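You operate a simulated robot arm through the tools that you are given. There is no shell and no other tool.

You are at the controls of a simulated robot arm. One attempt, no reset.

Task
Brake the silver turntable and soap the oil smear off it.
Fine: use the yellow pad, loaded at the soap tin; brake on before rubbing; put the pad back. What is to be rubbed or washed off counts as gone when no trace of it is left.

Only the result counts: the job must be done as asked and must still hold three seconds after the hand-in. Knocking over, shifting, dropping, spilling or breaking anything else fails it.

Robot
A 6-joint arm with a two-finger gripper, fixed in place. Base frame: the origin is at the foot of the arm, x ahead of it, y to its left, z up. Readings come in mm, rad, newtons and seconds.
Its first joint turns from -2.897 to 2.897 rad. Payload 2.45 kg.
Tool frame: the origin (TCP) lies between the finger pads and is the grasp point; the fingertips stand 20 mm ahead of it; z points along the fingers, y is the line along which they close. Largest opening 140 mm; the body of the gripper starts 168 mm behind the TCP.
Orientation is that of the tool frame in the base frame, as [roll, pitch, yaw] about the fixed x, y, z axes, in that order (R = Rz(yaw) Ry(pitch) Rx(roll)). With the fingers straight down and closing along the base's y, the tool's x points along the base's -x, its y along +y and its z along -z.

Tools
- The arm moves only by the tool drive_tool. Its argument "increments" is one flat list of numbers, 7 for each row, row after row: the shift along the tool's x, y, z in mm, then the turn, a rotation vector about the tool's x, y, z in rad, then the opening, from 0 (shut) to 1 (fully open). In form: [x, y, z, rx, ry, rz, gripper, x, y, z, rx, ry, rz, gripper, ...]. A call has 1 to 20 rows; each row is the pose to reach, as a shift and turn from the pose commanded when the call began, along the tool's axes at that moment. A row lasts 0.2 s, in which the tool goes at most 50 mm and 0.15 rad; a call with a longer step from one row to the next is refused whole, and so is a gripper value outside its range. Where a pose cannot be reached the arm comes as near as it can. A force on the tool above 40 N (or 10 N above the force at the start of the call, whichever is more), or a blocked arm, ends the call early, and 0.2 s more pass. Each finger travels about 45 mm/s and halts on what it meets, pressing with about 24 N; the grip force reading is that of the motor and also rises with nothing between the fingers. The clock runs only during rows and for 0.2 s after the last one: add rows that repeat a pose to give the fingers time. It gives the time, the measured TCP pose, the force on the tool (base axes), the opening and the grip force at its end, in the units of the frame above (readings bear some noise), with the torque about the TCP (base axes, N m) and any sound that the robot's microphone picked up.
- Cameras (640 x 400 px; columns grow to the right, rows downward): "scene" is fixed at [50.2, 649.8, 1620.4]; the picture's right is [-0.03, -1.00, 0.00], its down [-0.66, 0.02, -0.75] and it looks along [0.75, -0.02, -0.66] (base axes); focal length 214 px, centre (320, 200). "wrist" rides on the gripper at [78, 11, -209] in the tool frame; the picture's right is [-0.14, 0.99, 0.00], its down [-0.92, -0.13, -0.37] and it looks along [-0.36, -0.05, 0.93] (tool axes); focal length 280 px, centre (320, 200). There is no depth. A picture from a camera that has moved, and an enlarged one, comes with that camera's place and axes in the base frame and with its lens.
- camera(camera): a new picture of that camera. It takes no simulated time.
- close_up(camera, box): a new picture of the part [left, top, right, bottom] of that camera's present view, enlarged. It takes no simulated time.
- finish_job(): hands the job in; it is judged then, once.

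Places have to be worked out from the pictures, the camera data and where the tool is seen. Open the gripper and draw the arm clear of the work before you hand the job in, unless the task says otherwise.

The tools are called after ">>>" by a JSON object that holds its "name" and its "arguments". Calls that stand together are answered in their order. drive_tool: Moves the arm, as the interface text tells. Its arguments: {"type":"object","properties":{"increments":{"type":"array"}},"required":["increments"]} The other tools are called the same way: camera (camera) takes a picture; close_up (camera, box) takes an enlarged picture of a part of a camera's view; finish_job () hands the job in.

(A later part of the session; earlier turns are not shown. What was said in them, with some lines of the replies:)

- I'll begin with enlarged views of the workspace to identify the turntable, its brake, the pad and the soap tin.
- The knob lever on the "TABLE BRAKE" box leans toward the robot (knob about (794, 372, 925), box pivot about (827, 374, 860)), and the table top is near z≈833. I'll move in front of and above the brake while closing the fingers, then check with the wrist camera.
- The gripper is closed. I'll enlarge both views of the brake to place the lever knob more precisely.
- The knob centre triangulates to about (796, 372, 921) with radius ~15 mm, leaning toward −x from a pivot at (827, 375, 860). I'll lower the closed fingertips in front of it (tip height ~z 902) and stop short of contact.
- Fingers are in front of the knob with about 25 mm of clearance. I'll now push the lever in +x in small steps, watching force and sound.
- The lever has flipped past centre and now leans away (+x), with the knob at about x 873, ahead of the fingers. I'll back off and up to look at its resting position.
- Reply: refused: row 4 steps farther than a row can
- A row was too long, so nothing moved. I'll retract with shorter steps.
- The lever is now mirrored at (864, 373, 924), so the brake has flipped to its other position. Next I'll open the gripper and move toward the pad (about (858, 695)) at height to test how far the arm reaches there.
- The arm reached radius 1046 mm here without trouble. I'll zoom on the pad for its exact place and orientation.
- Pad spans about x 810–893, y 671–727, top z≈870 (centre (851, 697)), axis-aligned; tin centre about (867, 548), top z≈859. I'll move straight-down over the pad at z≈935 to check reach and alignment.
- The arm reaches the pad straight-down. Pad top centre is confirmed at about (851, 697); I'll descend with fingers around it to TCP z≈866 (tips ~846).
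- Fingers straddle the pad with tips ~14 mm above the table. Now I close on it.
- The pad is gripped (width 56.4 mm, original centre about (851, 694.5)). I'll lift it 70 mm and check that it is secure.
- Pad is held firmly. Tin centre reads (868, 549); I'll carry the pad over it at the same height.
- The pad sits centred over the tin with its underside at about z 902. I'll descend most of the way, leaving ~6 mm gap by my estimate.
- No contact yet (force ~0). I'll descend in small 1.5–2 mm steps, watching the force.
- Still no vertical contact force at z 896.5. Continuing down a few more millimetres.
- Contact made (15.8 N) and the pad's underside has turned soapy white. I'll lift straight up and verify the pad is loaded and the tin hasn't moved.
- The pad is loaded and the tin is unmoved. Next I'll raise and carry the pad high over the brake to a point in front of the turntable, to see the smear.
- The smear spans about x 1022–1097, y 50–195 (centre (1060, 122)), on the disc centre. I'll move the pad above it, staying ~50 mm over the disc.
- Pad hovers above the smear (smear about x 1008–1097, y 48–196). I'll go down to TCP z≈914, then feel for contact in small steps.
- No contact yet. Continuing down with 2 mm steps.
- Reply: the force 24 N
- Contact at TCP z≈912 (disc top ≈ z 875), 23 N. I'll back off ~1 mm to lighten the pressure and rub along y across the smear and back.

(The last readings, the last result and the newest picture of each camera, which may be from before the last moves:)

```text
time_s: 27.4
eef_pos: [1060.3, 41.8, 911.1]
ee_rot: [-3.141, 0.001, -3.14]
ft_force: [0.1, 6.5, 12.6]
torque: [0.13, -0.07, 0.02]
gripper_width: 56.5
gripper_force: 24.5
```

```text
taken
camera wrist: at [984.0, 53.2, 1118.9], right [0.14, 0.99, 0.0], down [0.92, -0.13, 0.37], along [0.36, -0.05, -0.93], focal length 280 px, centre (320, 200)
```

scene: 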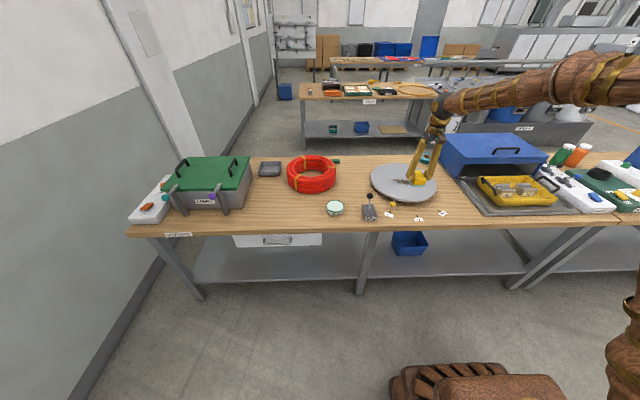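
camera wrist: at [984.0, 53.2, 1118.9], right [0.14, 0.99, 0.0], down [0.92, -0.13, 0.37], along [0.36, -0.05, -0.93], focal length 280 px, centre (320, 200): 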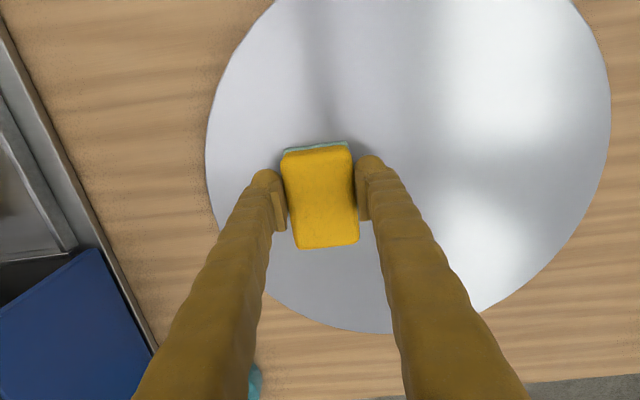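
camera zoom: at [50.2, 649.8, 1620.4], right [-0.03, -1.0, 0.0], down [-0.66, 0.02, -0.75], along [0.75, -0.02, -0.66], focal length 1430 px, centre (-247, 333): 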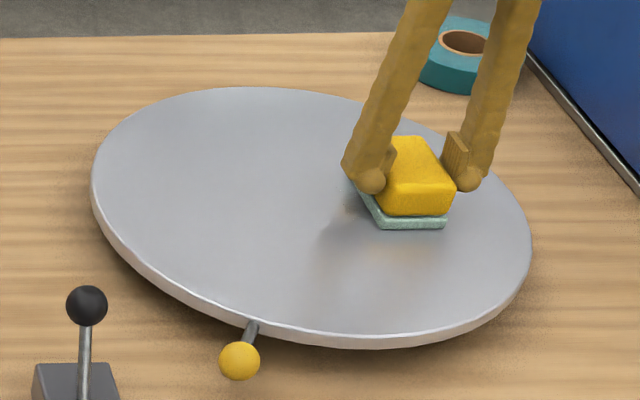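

The visible smear is wiped and the turntable hasn't rotated. For completeness I'll do overlapping passes with the pad shifted 20 mm nearer and then 20 mm farther in x.

>>> {"name": "drive_tool", "arguments": {"increments": [10, 0, 0, 0, 0, 0, 0, 22, 0, 0, 0, 0, 0, 0, 22, 20, 0, 0, 0, 0, 0, 22, 40, 0, 0, 0, 0, 0, 22, 60, 0, 0, 0, 0, 0, 22, 80, 0, 0, 0, 0, 0, 22, 100, 0, 0, 0, 0, 0, 22, 120, 0, 0, 0, 0, 0, 22, 140, 0, 0, 0, 0, 0, 22, 158, 0, 0, 0, 0, 0, 8, 158, 0, 0, 0, 0, 0, -7, 158, 0, 0, 0, 0, 0, -20, 158, 0, 0, 0, 0, 0, -20, 135, 0, 0, 0, 0, 0, -20, 112, 0, 0, 0, 0, 0, -20, 89, 0, 0, 0, 0, 0, -20, 66, 0, 0, 0, 0, 0, -20, 43, 0, 0, 0, 0, 0, -20, 20, 0, 0, 0, 0, 0, -20, -2, 0, 0, 0, 0]}}

>>> {"name": "close_up", "arguments": {"camera": "scene", "box": [360, 150, 450, 210]}}

```text
refused: increments must hold 7 numbers for each row
```

```text
6.67 times, centred on (405, 180) of scene
camera zoom: at [50.2, 649.8, 1620.4], right [-0.03, -1.0, 0.0], down [-0.66, 0.02, -0.75], along [0.75, -0.02, -0.66], focal length 1430 px, centre (-247, 333)
```

zoom: 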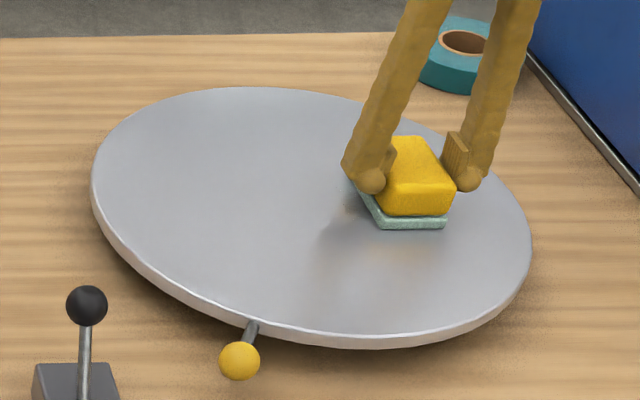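

The list was miscounted; I'll resend the near-side pass first.

>>> {"name": "drive_tool", "arguments": {"increments": [10, 0, 0, 0, 0, 0, 0, 22, 0, 0, 0, 0, 0, 0, 22, 20, 0, 0, 0, 0, 0, 22, 40, 0, 0, 0, 0, 0, 22, 60, 0, 0, 0, 0, 0, 22, 80, 0, 0, 0, 0, 0, 22, 100, 0, 0, 0, 0, 0, 22, 120, 0, 0, 0, 0, 0, 22, 140, 0, 0, 0, 0, 0, 22, 158, 0, 0, 0, 0, 0]}}

>>> {"name": "close_up", "arguments": {"camera": "scene", "box": [360, 150, 450, 210]}}

```text
time_s: 29.6
eef_pos: [1038.6, 198.7, 911.0]
ee_rot: [-3.141, 0.0, 3.141]
ft_force: [0.3, 0.6, -1.2]
torque: [0.04, 0.02, -0.01]
gripper_width: 56.7
gripper_force: 23.6
```

```text
6.67 times, centred on (405, 180) of scene
camera zoom: at [50.2, 649.8, 1620.4], right [-0.03, -1.0, 0.0], down [-0.66, 0.02, -0.75], along [0.75, -0.02, -0.66], focal length 1430 px, centre (-247, 333)
```

zoom: 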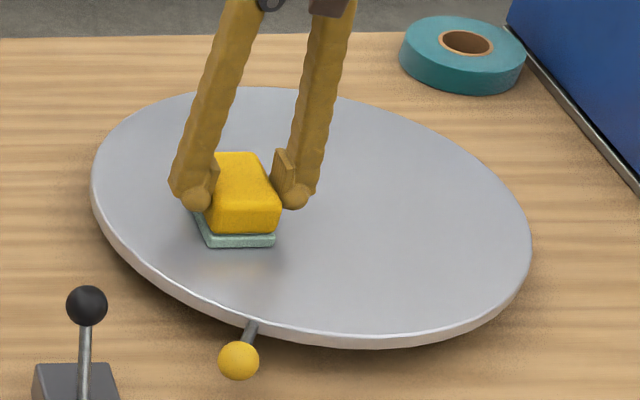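

The force is near zero at the end, so contact was lost on this pass. I'll press ~1.5 mm more and check before re-rubbing.

>>> {"name": "drive_tool", "arguments": {"increments": [0, 0, 1, 0, 0, 0, 0, 0, 0, 1.5, 0, 0, 0, 0]}}

```text
time_s: 30.2
eef_pos: [1039.0, 200.3, 910.2]
ee_rot: [-3.141, 0.002, -3.141]
ft_force: [-0.5, -3.1, 13.9]
torque: [-0.17, 0.15, -0.02]
gripper_width: 56.7
gripper_force: 24.2
```

Contact is restored at 13.9 N. Now I rub back along y on the near track.

>>> {"name": "drive_tool", "arguments": {"increments": [0, -20, 0, 0, 0, 0, 0, 0, -40, 0, 0, 0, 0, 0, 0, -60, 0, 0, 0, 0, 0, 0, -80, 0, 0, 0, 0, 0, 0, -100, 0, 0, 0, 0, 0, 0, -120, 0, 0, 0, 0, 0, 0, -140, 0, 0, 0, 0, 0, 0, -158, 0, 0, 0, 0, 0]}}

>>> {"name": "close_up", "arguments": {"camera": "scene", "box": [360, 150, 450, 210]}}

```text
time_s: 32.0
eef_pos: [1040.2, 43.8, 909.5]
ee_rot: [3.141, 0.001, -3.141]
ft_force: [0.0, 11.6, 20.3]
torque: [0.23, 0.0, -0.04]
gripper_width: 56.4
gripper_force: 23.9
```

```text
6.67 times, centred on (405, 180) of scene
camera zoom: at [50.2, 649.8, 1620.4], right [-0.03, -1.0, 0.0], down [-0.66, 0.02, -0.75], along [0.75, -0.02, -0.66], focal length 1430 px, centre (-247, 333)
```

zoom: 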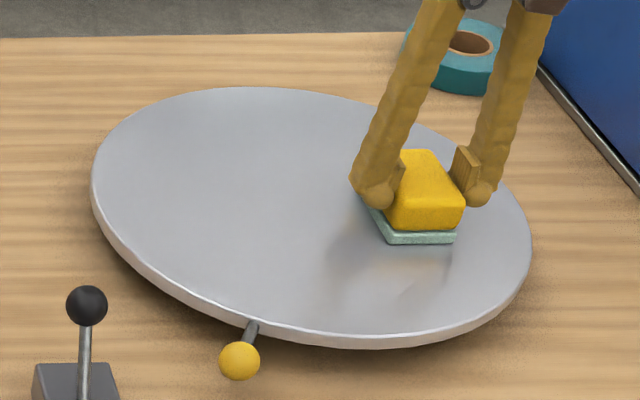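

Good pressure held (20 N) and the disc is still at 0°. Now shift to the far track (x≈1080) and rub back along +y.

>>> {"name": "drive_tool", "arguments": {"increments": [-10, 0, -0.7, 0, 0, 0, 0, -20, 0, -0.7, 0, 0, 0, 0, -30, 0, -0.7, 0, 0, 0, 0, -40, 0, -0.7, 0, 0, 0, 0, -40, 20, -0.6, 0, 0, 0, 0, -40, 40, -0.5, 0, 0, 0, 0, -40, 60, -0.3, 0, 0, 0, 0, -40, 80, -0.1, 0, 0, 0, 0, -40, 100, 0, 0, 0, 0, 0, -40, 120, 0.2, 0, 0, 0, 0, -40, 140, 0.3, 0, 0, 0, 0, -40, 158, 0.3, 0, 0, 0, 0]}}

>>> {"name": "close_up", "arguments": {"camera": "scene", "box": [360, 150, 450, 210]}}

>>> {"name": "camera", "arguments": {"camera": "wrist"}}

```text
time_s: 34.6
eef_pos: [1078.5, 202.9, 909.5]
ee_rot: [3.14, 0.0, 3.141]
ft_force: [0.2, -7.5, 13.8]
torque: [-0.14, 0.07, -0.02]
gripper_width: 57.0
gripper_force: 23.8
```

```text
6.67 times, centred on (405, 180) of scene
camera zoom: at [50.2, 649.8, 1620.4], right [-0.03, -1.0, 0.0], down [-0.66, 0.02, -0.75], along [0.75, -0.02, -0.66], focal length 1430 px, centre (-247, 333)
```

zoom: 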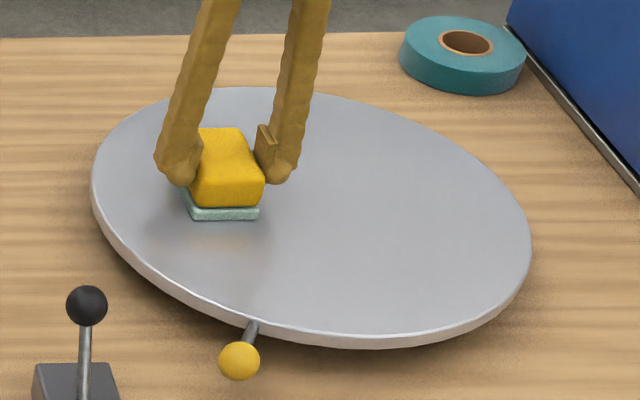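

```text
taken
camera wrist: at [1002.3, 213.2, 1117.2], right [0.14, 0.99, 0.0], down [0.92, -0.13, 0.37], along [0.37, -0.05, -0.93], focal length 280 px, centre (320, 200)
```

wrist: 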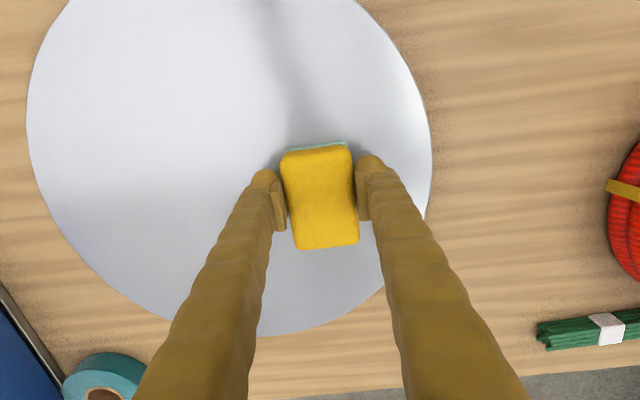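

Disc looks clean. One more centre pass back along −y for certainty, then I'll lift and inspect closely.

>>> {"name": "drive_tool", "arguments": {"increments": [10, 0, 0, 0, 0, 0, 0, 20, -5, 0, 0, 0, 0, 0, 20, -25, 0, 0, 0, 0, 0, 20, -45, -0.2, 0, 0, 0, 0, 20, -65, -0.3, 0, 0, 0, 0, 20, -85, -0.4, 0, 0, 0, 0, 20, -105, -0.6, 0, 0, 0, 0, 20, -125, -0.7, 0, 0, 0, 0, 20, -145, -0.8, 0, 0, 0, 0, 20, -160, -0.9, 0, 0, 0, 0]}}

>>> {"name": "close_up", "arguments": {"camera": "scene", "box": [360, 150, 450, 210]}}

```text
time_s: 36.8
eef_pos: [1058.5, 38.7, 909.2]
ee_rot: [3.141, 0.0, 3.141]
ft_force: [-0.5, 1.7, 4.1]
torque: [-0.07, 0.0, -0.03]
gripper_width: 56.3
gripper_force: 23.9
```

```text
6.67 times, centred on (405, 180) of scene
camera zoom: at [50.2, 649.8, 1620.4], right [-0.03, -1.0, 0.0], down [-0.66, 0.02, -0.75], along [0.75, -0.02, -0.66], focal length 1430 px, centre (-247, 333)
```

zoom: 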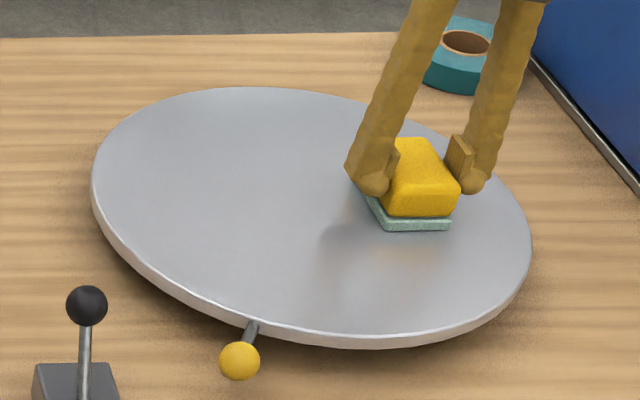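

Now I lift the pad off and back the arm toward the robot so the wrist camera can see the whole disc.

>>> {"name": "drive_tool", "arguments": {"increments": [0, 0, -10, 0, 0, 0, 0, 0, 0, -45, 0, 0, 0, 0, 0, 0, -90, 0, 0, 0, 0, 15, 10, -130, 0, 0, 0, 0, 55, 30, -135, 0, 0, 0, 0, 95, 50, -135, 0, 0, 0, 0, 135, 70, -135, 0, 0, 0, 0, 175, 90, -135, 0, 0, 0, 0, 215, 100, -135, 0, 0, 0, 0, 215, 100, -135, 0, 0, 0, 0]}}

>>> {"name": "camera", "arguments": {"camera": "wrist"}}

>>> {"name": "close_up", "arguments": {"camera": "scene", "box": [360, 150, 450, 210]}}

```text
time_s: 39.0
eef_pos: [842.8, 141.2, 1043.9]
ee_rot: [-3.141, 0.0, -3.141]
ft_force: [1.6, 0.4, -1.0]
torque: [0.0, -0.04, 0.0]
gripper_width: 56.6
gripper_force: 23.9
```

```text
taken
camera wrist: at [765.3, 151.4, 1252.0], right [0.14, 0.99, 0.0], down [0.92, -0.13, 0.37], along [0.36, -0.05, -0.93], focal length 280 px, centre (320, 200)
```

wrist: 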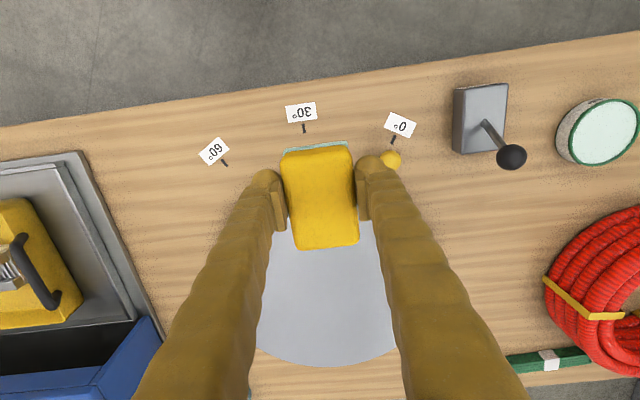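

```text
6.67 times, centred on (405, 180) of scene
camera zoom: at [50.2, 649.8, 1620.4], right [-0.03, -1.0, 0.0], down [-0.66, 0.02, -0.75], along [0.75, -0.02, -0.66], focal length 1430 px, centre (-247, 333)
```

zoom: 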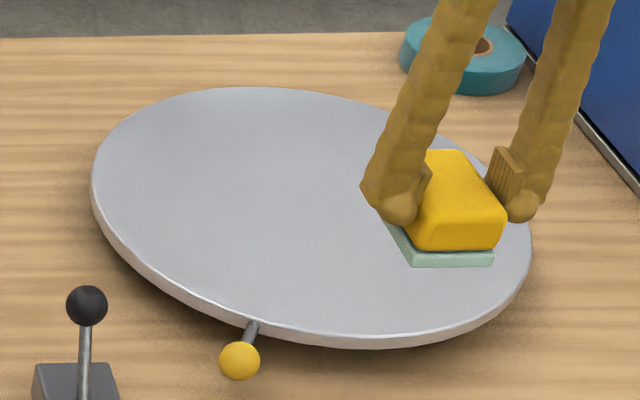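

>>> {"name": "close_up", "arguments": {"camera": "wrist", "box": [250, 220, 400, 370]}}

>>> {"name": "close_up", "arguments": {"camera": "scene", "box": [380, 165, 430, 197]}}

```text
2.67 times, centred on (325, 295) of wrist
camera zoom: at [765.3, 151.4, 1252.0], right [0.14, 0.99, 0.0], down [0.92, -0.13, 0.37], along [0.36, -0.05, -0.93], focal length 748 px, centre (307, -53)
```

zoom: 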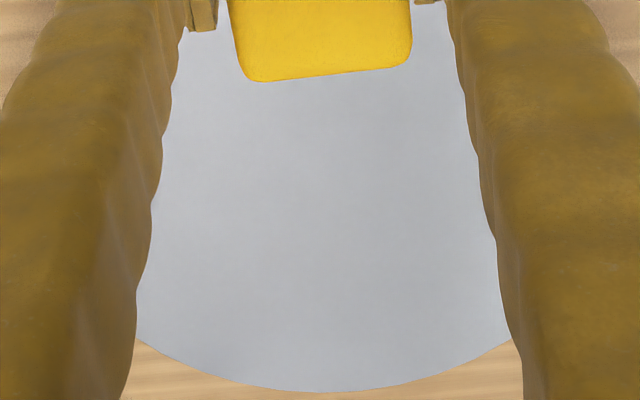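

```text
12.50 times, centred on (405, 181) of scene
camera zoom: at [50.2, 649.8, 1620.4], right [-0.03, -1.0, 0.0], down [-0.66, 0.02, -0.75], along [0.75, -0.02, -0.66], focal length 2681 px, centre (-742, 438)
```

zoom: 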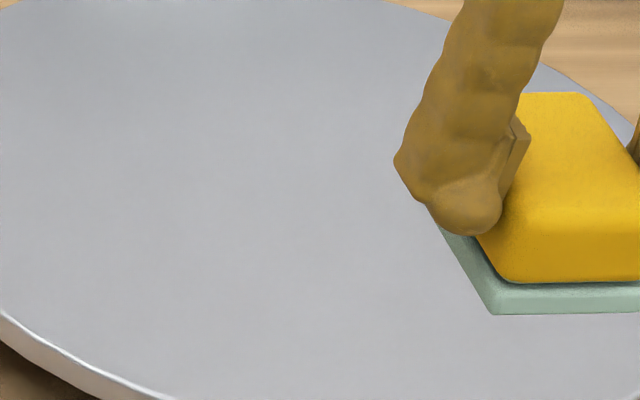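

The disc is clean with no trace visible. I'll carry the pad back, high over the brake and tin, to above its original place (851, 694.5).

>>> {"name": "drive_tool", "arguments": {"increments": [0, 42, 0, 0, 0, 0, 0, 0, 85, 0, 0, 0, 0, 0, 0, 128, 0, 0, 0, 0, 0, -2, 171, 0, 0, 0, 0, 0, -2, 214, 0, 0, 0, 0, 0, -4, 257, 0, 0, 0, 0, 0, -4, 300, 0, 0, 0, 0, 0, -6, 343, 0, 0, 0, 0, 0, -6, 386, 0, 0, 0, 0, 0, -8, 429, 0, 0, 0, 0, 0, -8, 472, 0, 0, 0, 0, 0, -8, 515, 0, 0, 0, 0, 0, -8, 553, 0, 0, 0, 0, 0, -8, 553, 0, 0, 0, 0, 0]}}

>>> {"name": "camera", "arguments": {"camera": "scene"}}

>>> {"name": "close_up", "arguments": {"camera": "scene", "box": [360, 150, 450, 210]}}

>>> {"name": "camera", "arguments": {"camera": "wrist"}}

```text
time_s: 42.0
eef_pos: [851.7, 696.8, 1043.5]
ee_rot: [3.14, 0.0, -3.141]
ft_force: [0.5, 0.7, 0.0]
torque: [-0.05, -0.02, 0.02]
gripper_width: 56.6
gripper_force: 24.1
```

```text
taken
```

scene: 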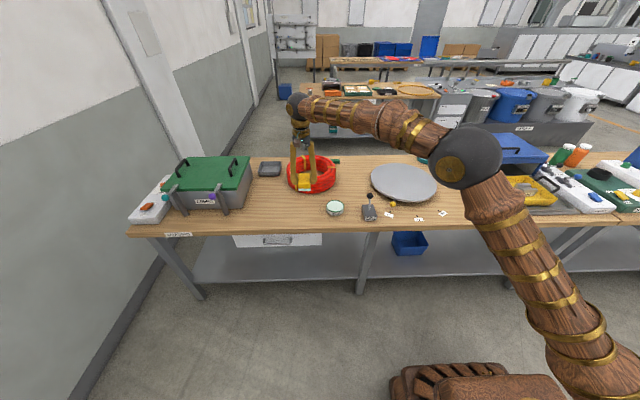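

```text
6.67 times, centred on (405, 180) of scene
camera zoom: at [50.2, 649.8, 1620.4], right [-0.03, -1.0, 0.0], down [-0.66, 0.02, -0.75], along [0.75, -0.02, -0.66], focal length 1430 px, centre (-247, 333)
```

zoom: 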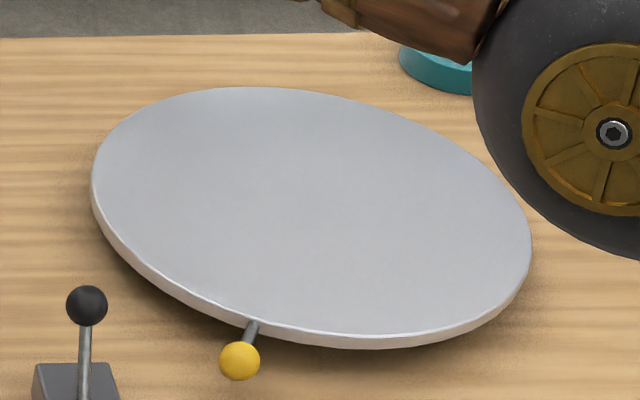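

```text
taken
camera wrist: at [775.9, 707.8, 1251.4], right [0.14, 0.99, 0.0], down [0.92, -0.13, 0.37], along [0.37, -0.05, -0.93], focal length 280 px, centre (320, 200)
```

wrist: 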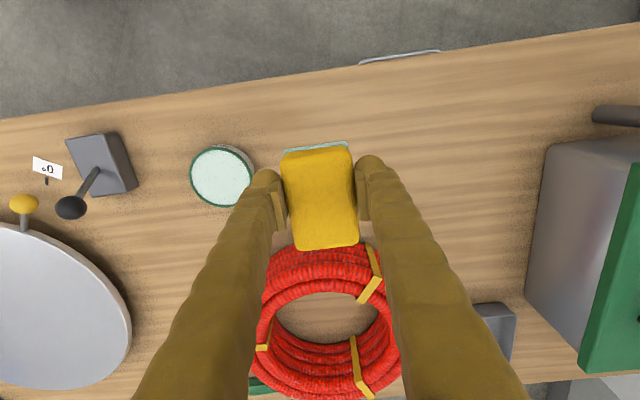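

The turntable is spotless in the full scene view. Now I descend over the pad's original place, stopping ~12 mm above estimated contact.

>>> {"name": "drive_tool", "arguments": {"increments": [0.5, -1.5, 40, 0, 0, 0, 0, 0.5, -1.5, 80, 0, 0, 0, 0, 0.5, -1.5, 120, 0, 0, 0, 0, 0.5, -1.5, 150, 0, 0, 0, 0, 0.5, -1.5, 165, 0, 0, 0, 0, 0.5, -1.5, 165, 0, 0, 0, 0]}}

>>> {"name": "close_up", "arguments": {"camera": "scene", "box": [286, 190, 350, 230]}}

```text
time_s: 43.4
eef_pos: [851.2, 692.0, 878.5]
ee_rot: [-3.141, -0.001, 3.142]
ft_force: [-0.6, 0.2, -1.0]
torque: [0.02, 0.01, -0.01]
gripper_width: 56.5
gripper_force: 24.0
```

```text
10.00 times, centred on (318, 210) of scene
camera zoom: at [50.2, 649.8, 1620.4], right [-0.03, -1.0, 0.0], down [-0.66, 0.02, -0.75], along [0.75, -0.02, -0.66], focal length 2145 px, centre (340, 100)
```

zoom: 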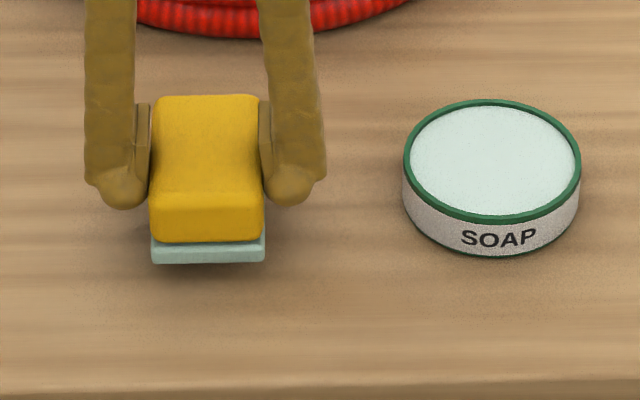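

The pad is ~2 mm toward −y of where it stood; I'll correct that and lower in small steps watching for contact.

>>> {"name": "drive_tool", "arguments": {"increments": [0, 2, 3, 0, 0, 0, 0, 0, 2, 6, 0, 0, 0, 0, 0, 2, 9, 0, 0, 0, 0]}}

```text
time_s: 44.2
eef_pos: [849.9, 694.1, 870.4]
ee_rot: [-3.141, -0.002, 3.14]
ft_force: [-0.4, 0.3, -0.8]
torque: [0.03, -0.02, -0.01]
gripper_width: 56.7
gripper_force: 23.9
```

No contact yet at z≈870. Lowering further in 1–1.5 mm steps.

>>> {"name": "drive_tool", "arguments": {"increments": [0, 0, 1.5, 0, 0, 0, 0, 0, 0, 3, 0, 0, 0, 0]}}

```text
time_s: 44.8
eef_pos: [850.5, 694.1, 866.9]
ee_rot: [3.141, 0.0, 3.141]
ft_force: [0.3, 0.0, -0.4]
torque: [-0.02, 0.0, 0.0]
gripper_width: 56.4
gripper_force: 23.8
```

Still free. Another couple of millimetres.

>>> {"name": "drive_tool", "arguments": {"increments": [0, 0, 1, 0, 0, 0, 0, 0, 0, 2, 0, 0, 0, 0]}}

>>> {"name": "close_up", "arguments": {"camera": "scene", "box": [286, 190, 350, 230]}}

```text
time_s: 45.4
eef_pos: [851.1, 694.4, 865.6]
ee_rot: [-3.141, 0.001, 3.141]
ft_force: [0.0, -0.1, 0.1]
torque: [0.01, 0.01, -0.02]
gripper_width: 56.6
gripper_force: 24.0
```

```text
10.00 times, centred on (318, 210) of scene
camera zoom: at [50.2, 649.8, 1620.4], right [-0.03, -1.0, 0.0], down [-0.66, 0.02, -0.75], along [0.75, -0.02, -0.66], focal length 2145 px, centre (340, 100)
```

zoom: 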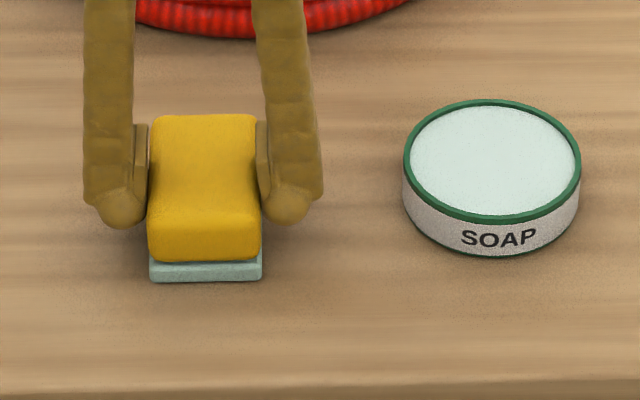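

Almost down (within ~2 mm by the picture). One more small step.

>>> {"name": "drive_tool", "arguments": {"increments": [0, 0, 0.8, 0, 0, 0, 0, 0, 0, 1.5, 0, 0, 0, 0]}}

```text
time_s: 46.0
eef_pos: [851.3, 694.2, 864.9]
ee_rot: [3.141, -0.002, -3.142]
ft_force: [3.0, -0.8, 5.3]
torque: [-0.11, -0.02, 0.03]
gripper_width: 56.7
gripper_force: 24.7
```

The pad is resting on the table (5 N). I'll open the fingers gently.

>>> {"name": "drive_tool", "arguments": {"increments": [0, 0, -0.3, 0, 0, 0, 0.4, 0, 0, -0.3, 0, 0, 0, 0.45, 0, 0, -0.3, 0, 0, 0, 0.55, 0, 0, -0.3, 0, 0, 0, 0.65, 0, 0, -0.3, 0, 0, 0, 0.72, 0, 0, -0.3, 0, 0, 0, 0.72]}}

>>> {"name": "close_up", "arguments": {"camera": "scene", "box": [286, 190, 350, 230]}}

>>> {"name": "camera", "arguments": {"camera": "wrist"}}

```text
time_s: 47.4
eef_pos: [849.4, 694.4, 863.8]
ee_rot: [-3.141, 0.001, 3.141]
ft_force: [0.2, 0.1, -0.2]
torque: [-0.03, -0.03, 0.03]
gripper_width: 100.9
gripper_force: 0.1
```

```text
10.00 times, centred on (318, 210) of scene
camera zoom: at [50.2, 649.8, 1620.4], right [-0.03, -1.0, 0.0], down [-0.66, 0.02, -0.75], along [0.75, -0.02, -0.66], focal length 2145 px, centre (340, 100)
```

zoom: 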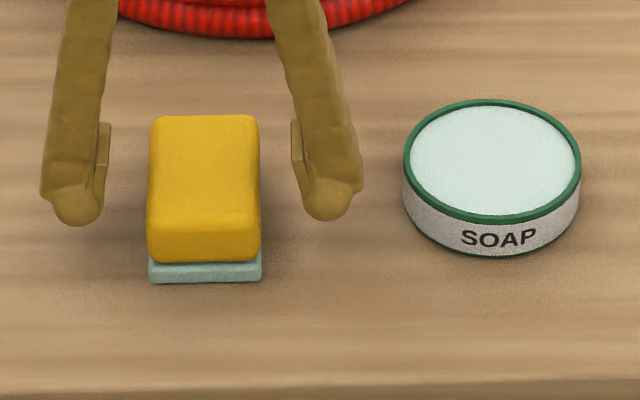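

```text
taken
camera wrist: at [774.7, 705.2, 1072.8], right [0.14, 0.99, 0.0], down [0.92, -0.13, 0.37], along [0.36, -0.05, -0.93], focal length 280 px, centre (320, 200)
```

wrist: 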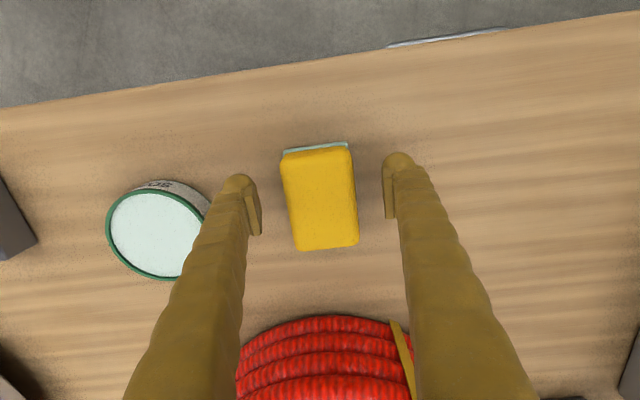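

The pad is released flat, within ~1–2 mm of its original place. I'll rise straight up and draw the arm back and clear.

>>> {"name": "drive_tool", "arguments": {"increments": [0, 0, -20, 0, 0, 0, 0.72, 0, 0, -60, 0, 0, 0, 0.72, 0, 0, -105, 0, 0, 0, 0.72, 0, 0, -150, 0, 0, 0, 0.8, 20, -20, -190, 0, 0, 0, 0.9, 50, -45, -215, 0, 0, 0, 1, 80, -75, -235, 0, 0, 0, 1, 110, -110, -250, 0, 0, 0, 1, 130, -150, -260, 0, 0, 0, 1, 130, -150, -260, 0, 0, 0, 1]}}

>>> {"name": "camera", "arguments": {"camera": "scene"}}

>>> {"name": "camera", "arguments": {"camera": "wrist"}}

>>> {"name": "close_up", "arguments": {"camera": "scene", "box": [280, 150, 460, 240]}}

```text
time_s: 49.6
eef_pos: [720.0, 541.9, 1121.8]
ee_rot: [-3.141, 0.0, 3.141]
ft_force: [-0.5, 0.5, -1.0]
torque: [-0.02, -0.03, 0.01]
gripper_width: 139.9
gripper_force: 0.0
```

```text
taken
```

scene: 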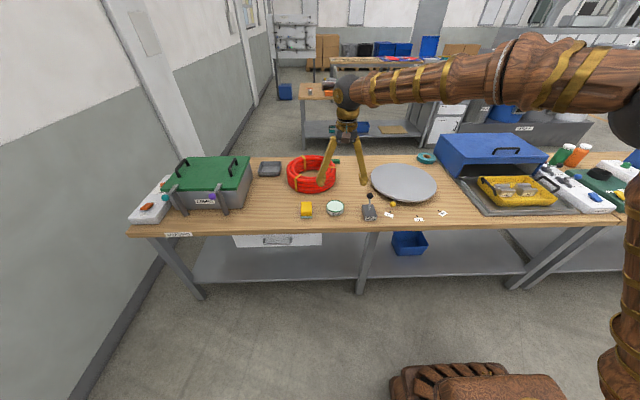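

```text
taken
camera wrist: at [645.1, 554.0, 1330.1], right [0.14, 0.99, 0.0], down [0.92, -0.13, 0.37], along [0.36, -0.05, -0.93], focal length 280 px, centre (320, 200)
```

wrist: 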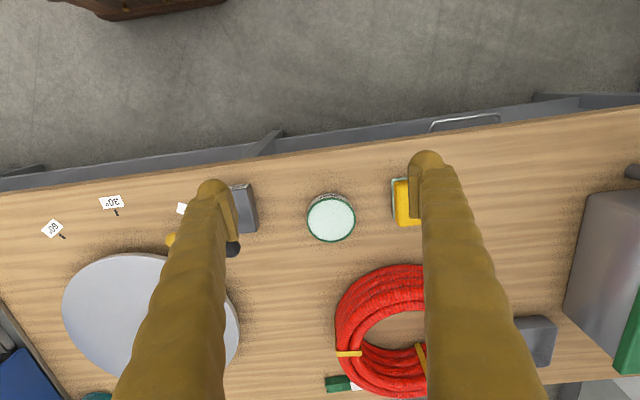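

```text
3.56 times, centred on (370, 195) of scene
camera zoom: at [50.2, 649.8, 1620.4], right [-0.03, -1.0, 0.0], down [-0.66, 0.02, -0.75], along [0.75, -0.02, -0.66], focal length 763 px, centre (142, 218)
```

zoom: 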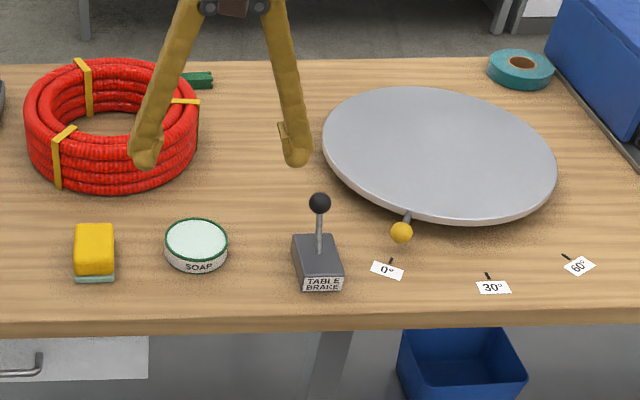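

Everything is in place: lever flipped, disc at 0°, pad and tin where they were. A final tight zoom on the disc surface for any faint residue before handing in.

>>> {"name": "close_up", "arguments": {"camera": "scene", "box": [370, 162, 438, 204]}}

>>> {"name": "close_up", "arguments": {"camera": "wrist", "box": [50, 230, 250, 390]}}

```text
9.41 times, centred on (404, 183) of scene
camera zoom: at [50.2, 649.8, 1620.4], right [-0.03, -1.0, 0.0], down [-0.66, 0.02, -0.75], along [0.75, -0.02, -0.66], focal length 2019 px, centre (-471, 360)
```

zoom: 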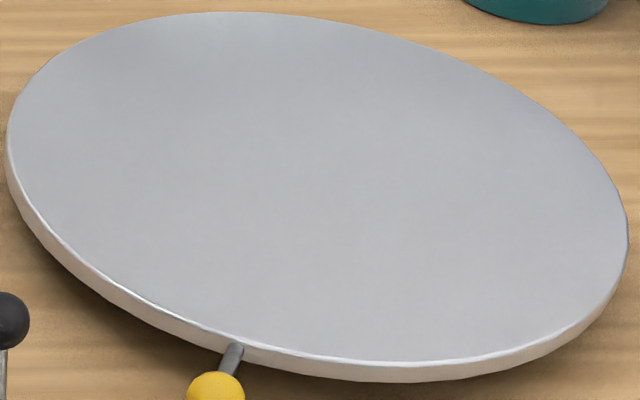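

```text
2.50 times, centred on (150, 310) of wrist
camera zoom: at [645.1, 554.0, 1330.1], right [0.14, 0.99, 0.0], down [0.92, -0.13, 0.37], along [0.36, -0.05, -0.93], focal length 701 px, centre (745, -75)
```

zoom: 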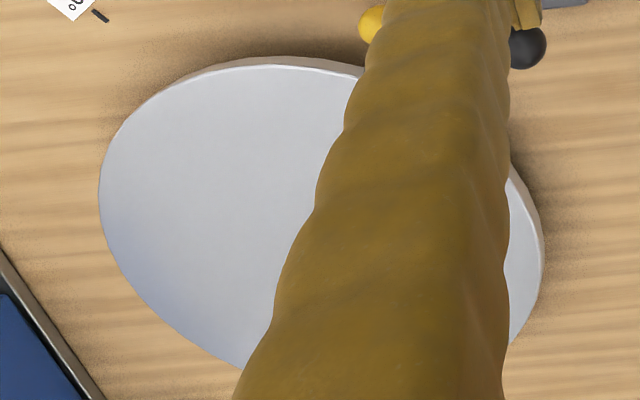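

The disc shows no trace of the smear, the brake is set, the pad is back in place, the gripper is open and the arm is clear. Handing in.

>>> {"name": "finish_job", "arguments": {}}

```text
The job is handed in.
```

The oil smear is off the silver turntable, the brake lever is thrown, and the yellow pad is back in its place. I have handed the job in; no verdict has come back yet.

- **Brake:** I pushed the "TABLE BRAKE" lever to its opposite position before any rubbing. Nothing on the box confirms which side is "on". The disc did not turn during the rubbing and still stands at 0°.
- **Smear:** I loaded the pad at the soap tin, and its underside visibly turned soapy. I then rubbed overlapping tracks across the whole smear. One pass lost contact, so I repeated it. Close-ups from the scene camera and the wrist camera show no trace left.
- **Pad and surroundings:** The pad stands within about 1–2 mm of where it started. In the last pictures the tin, coil and other items look unmoved.
- **Arm:** The gripper is open and the arm is clear of the work.
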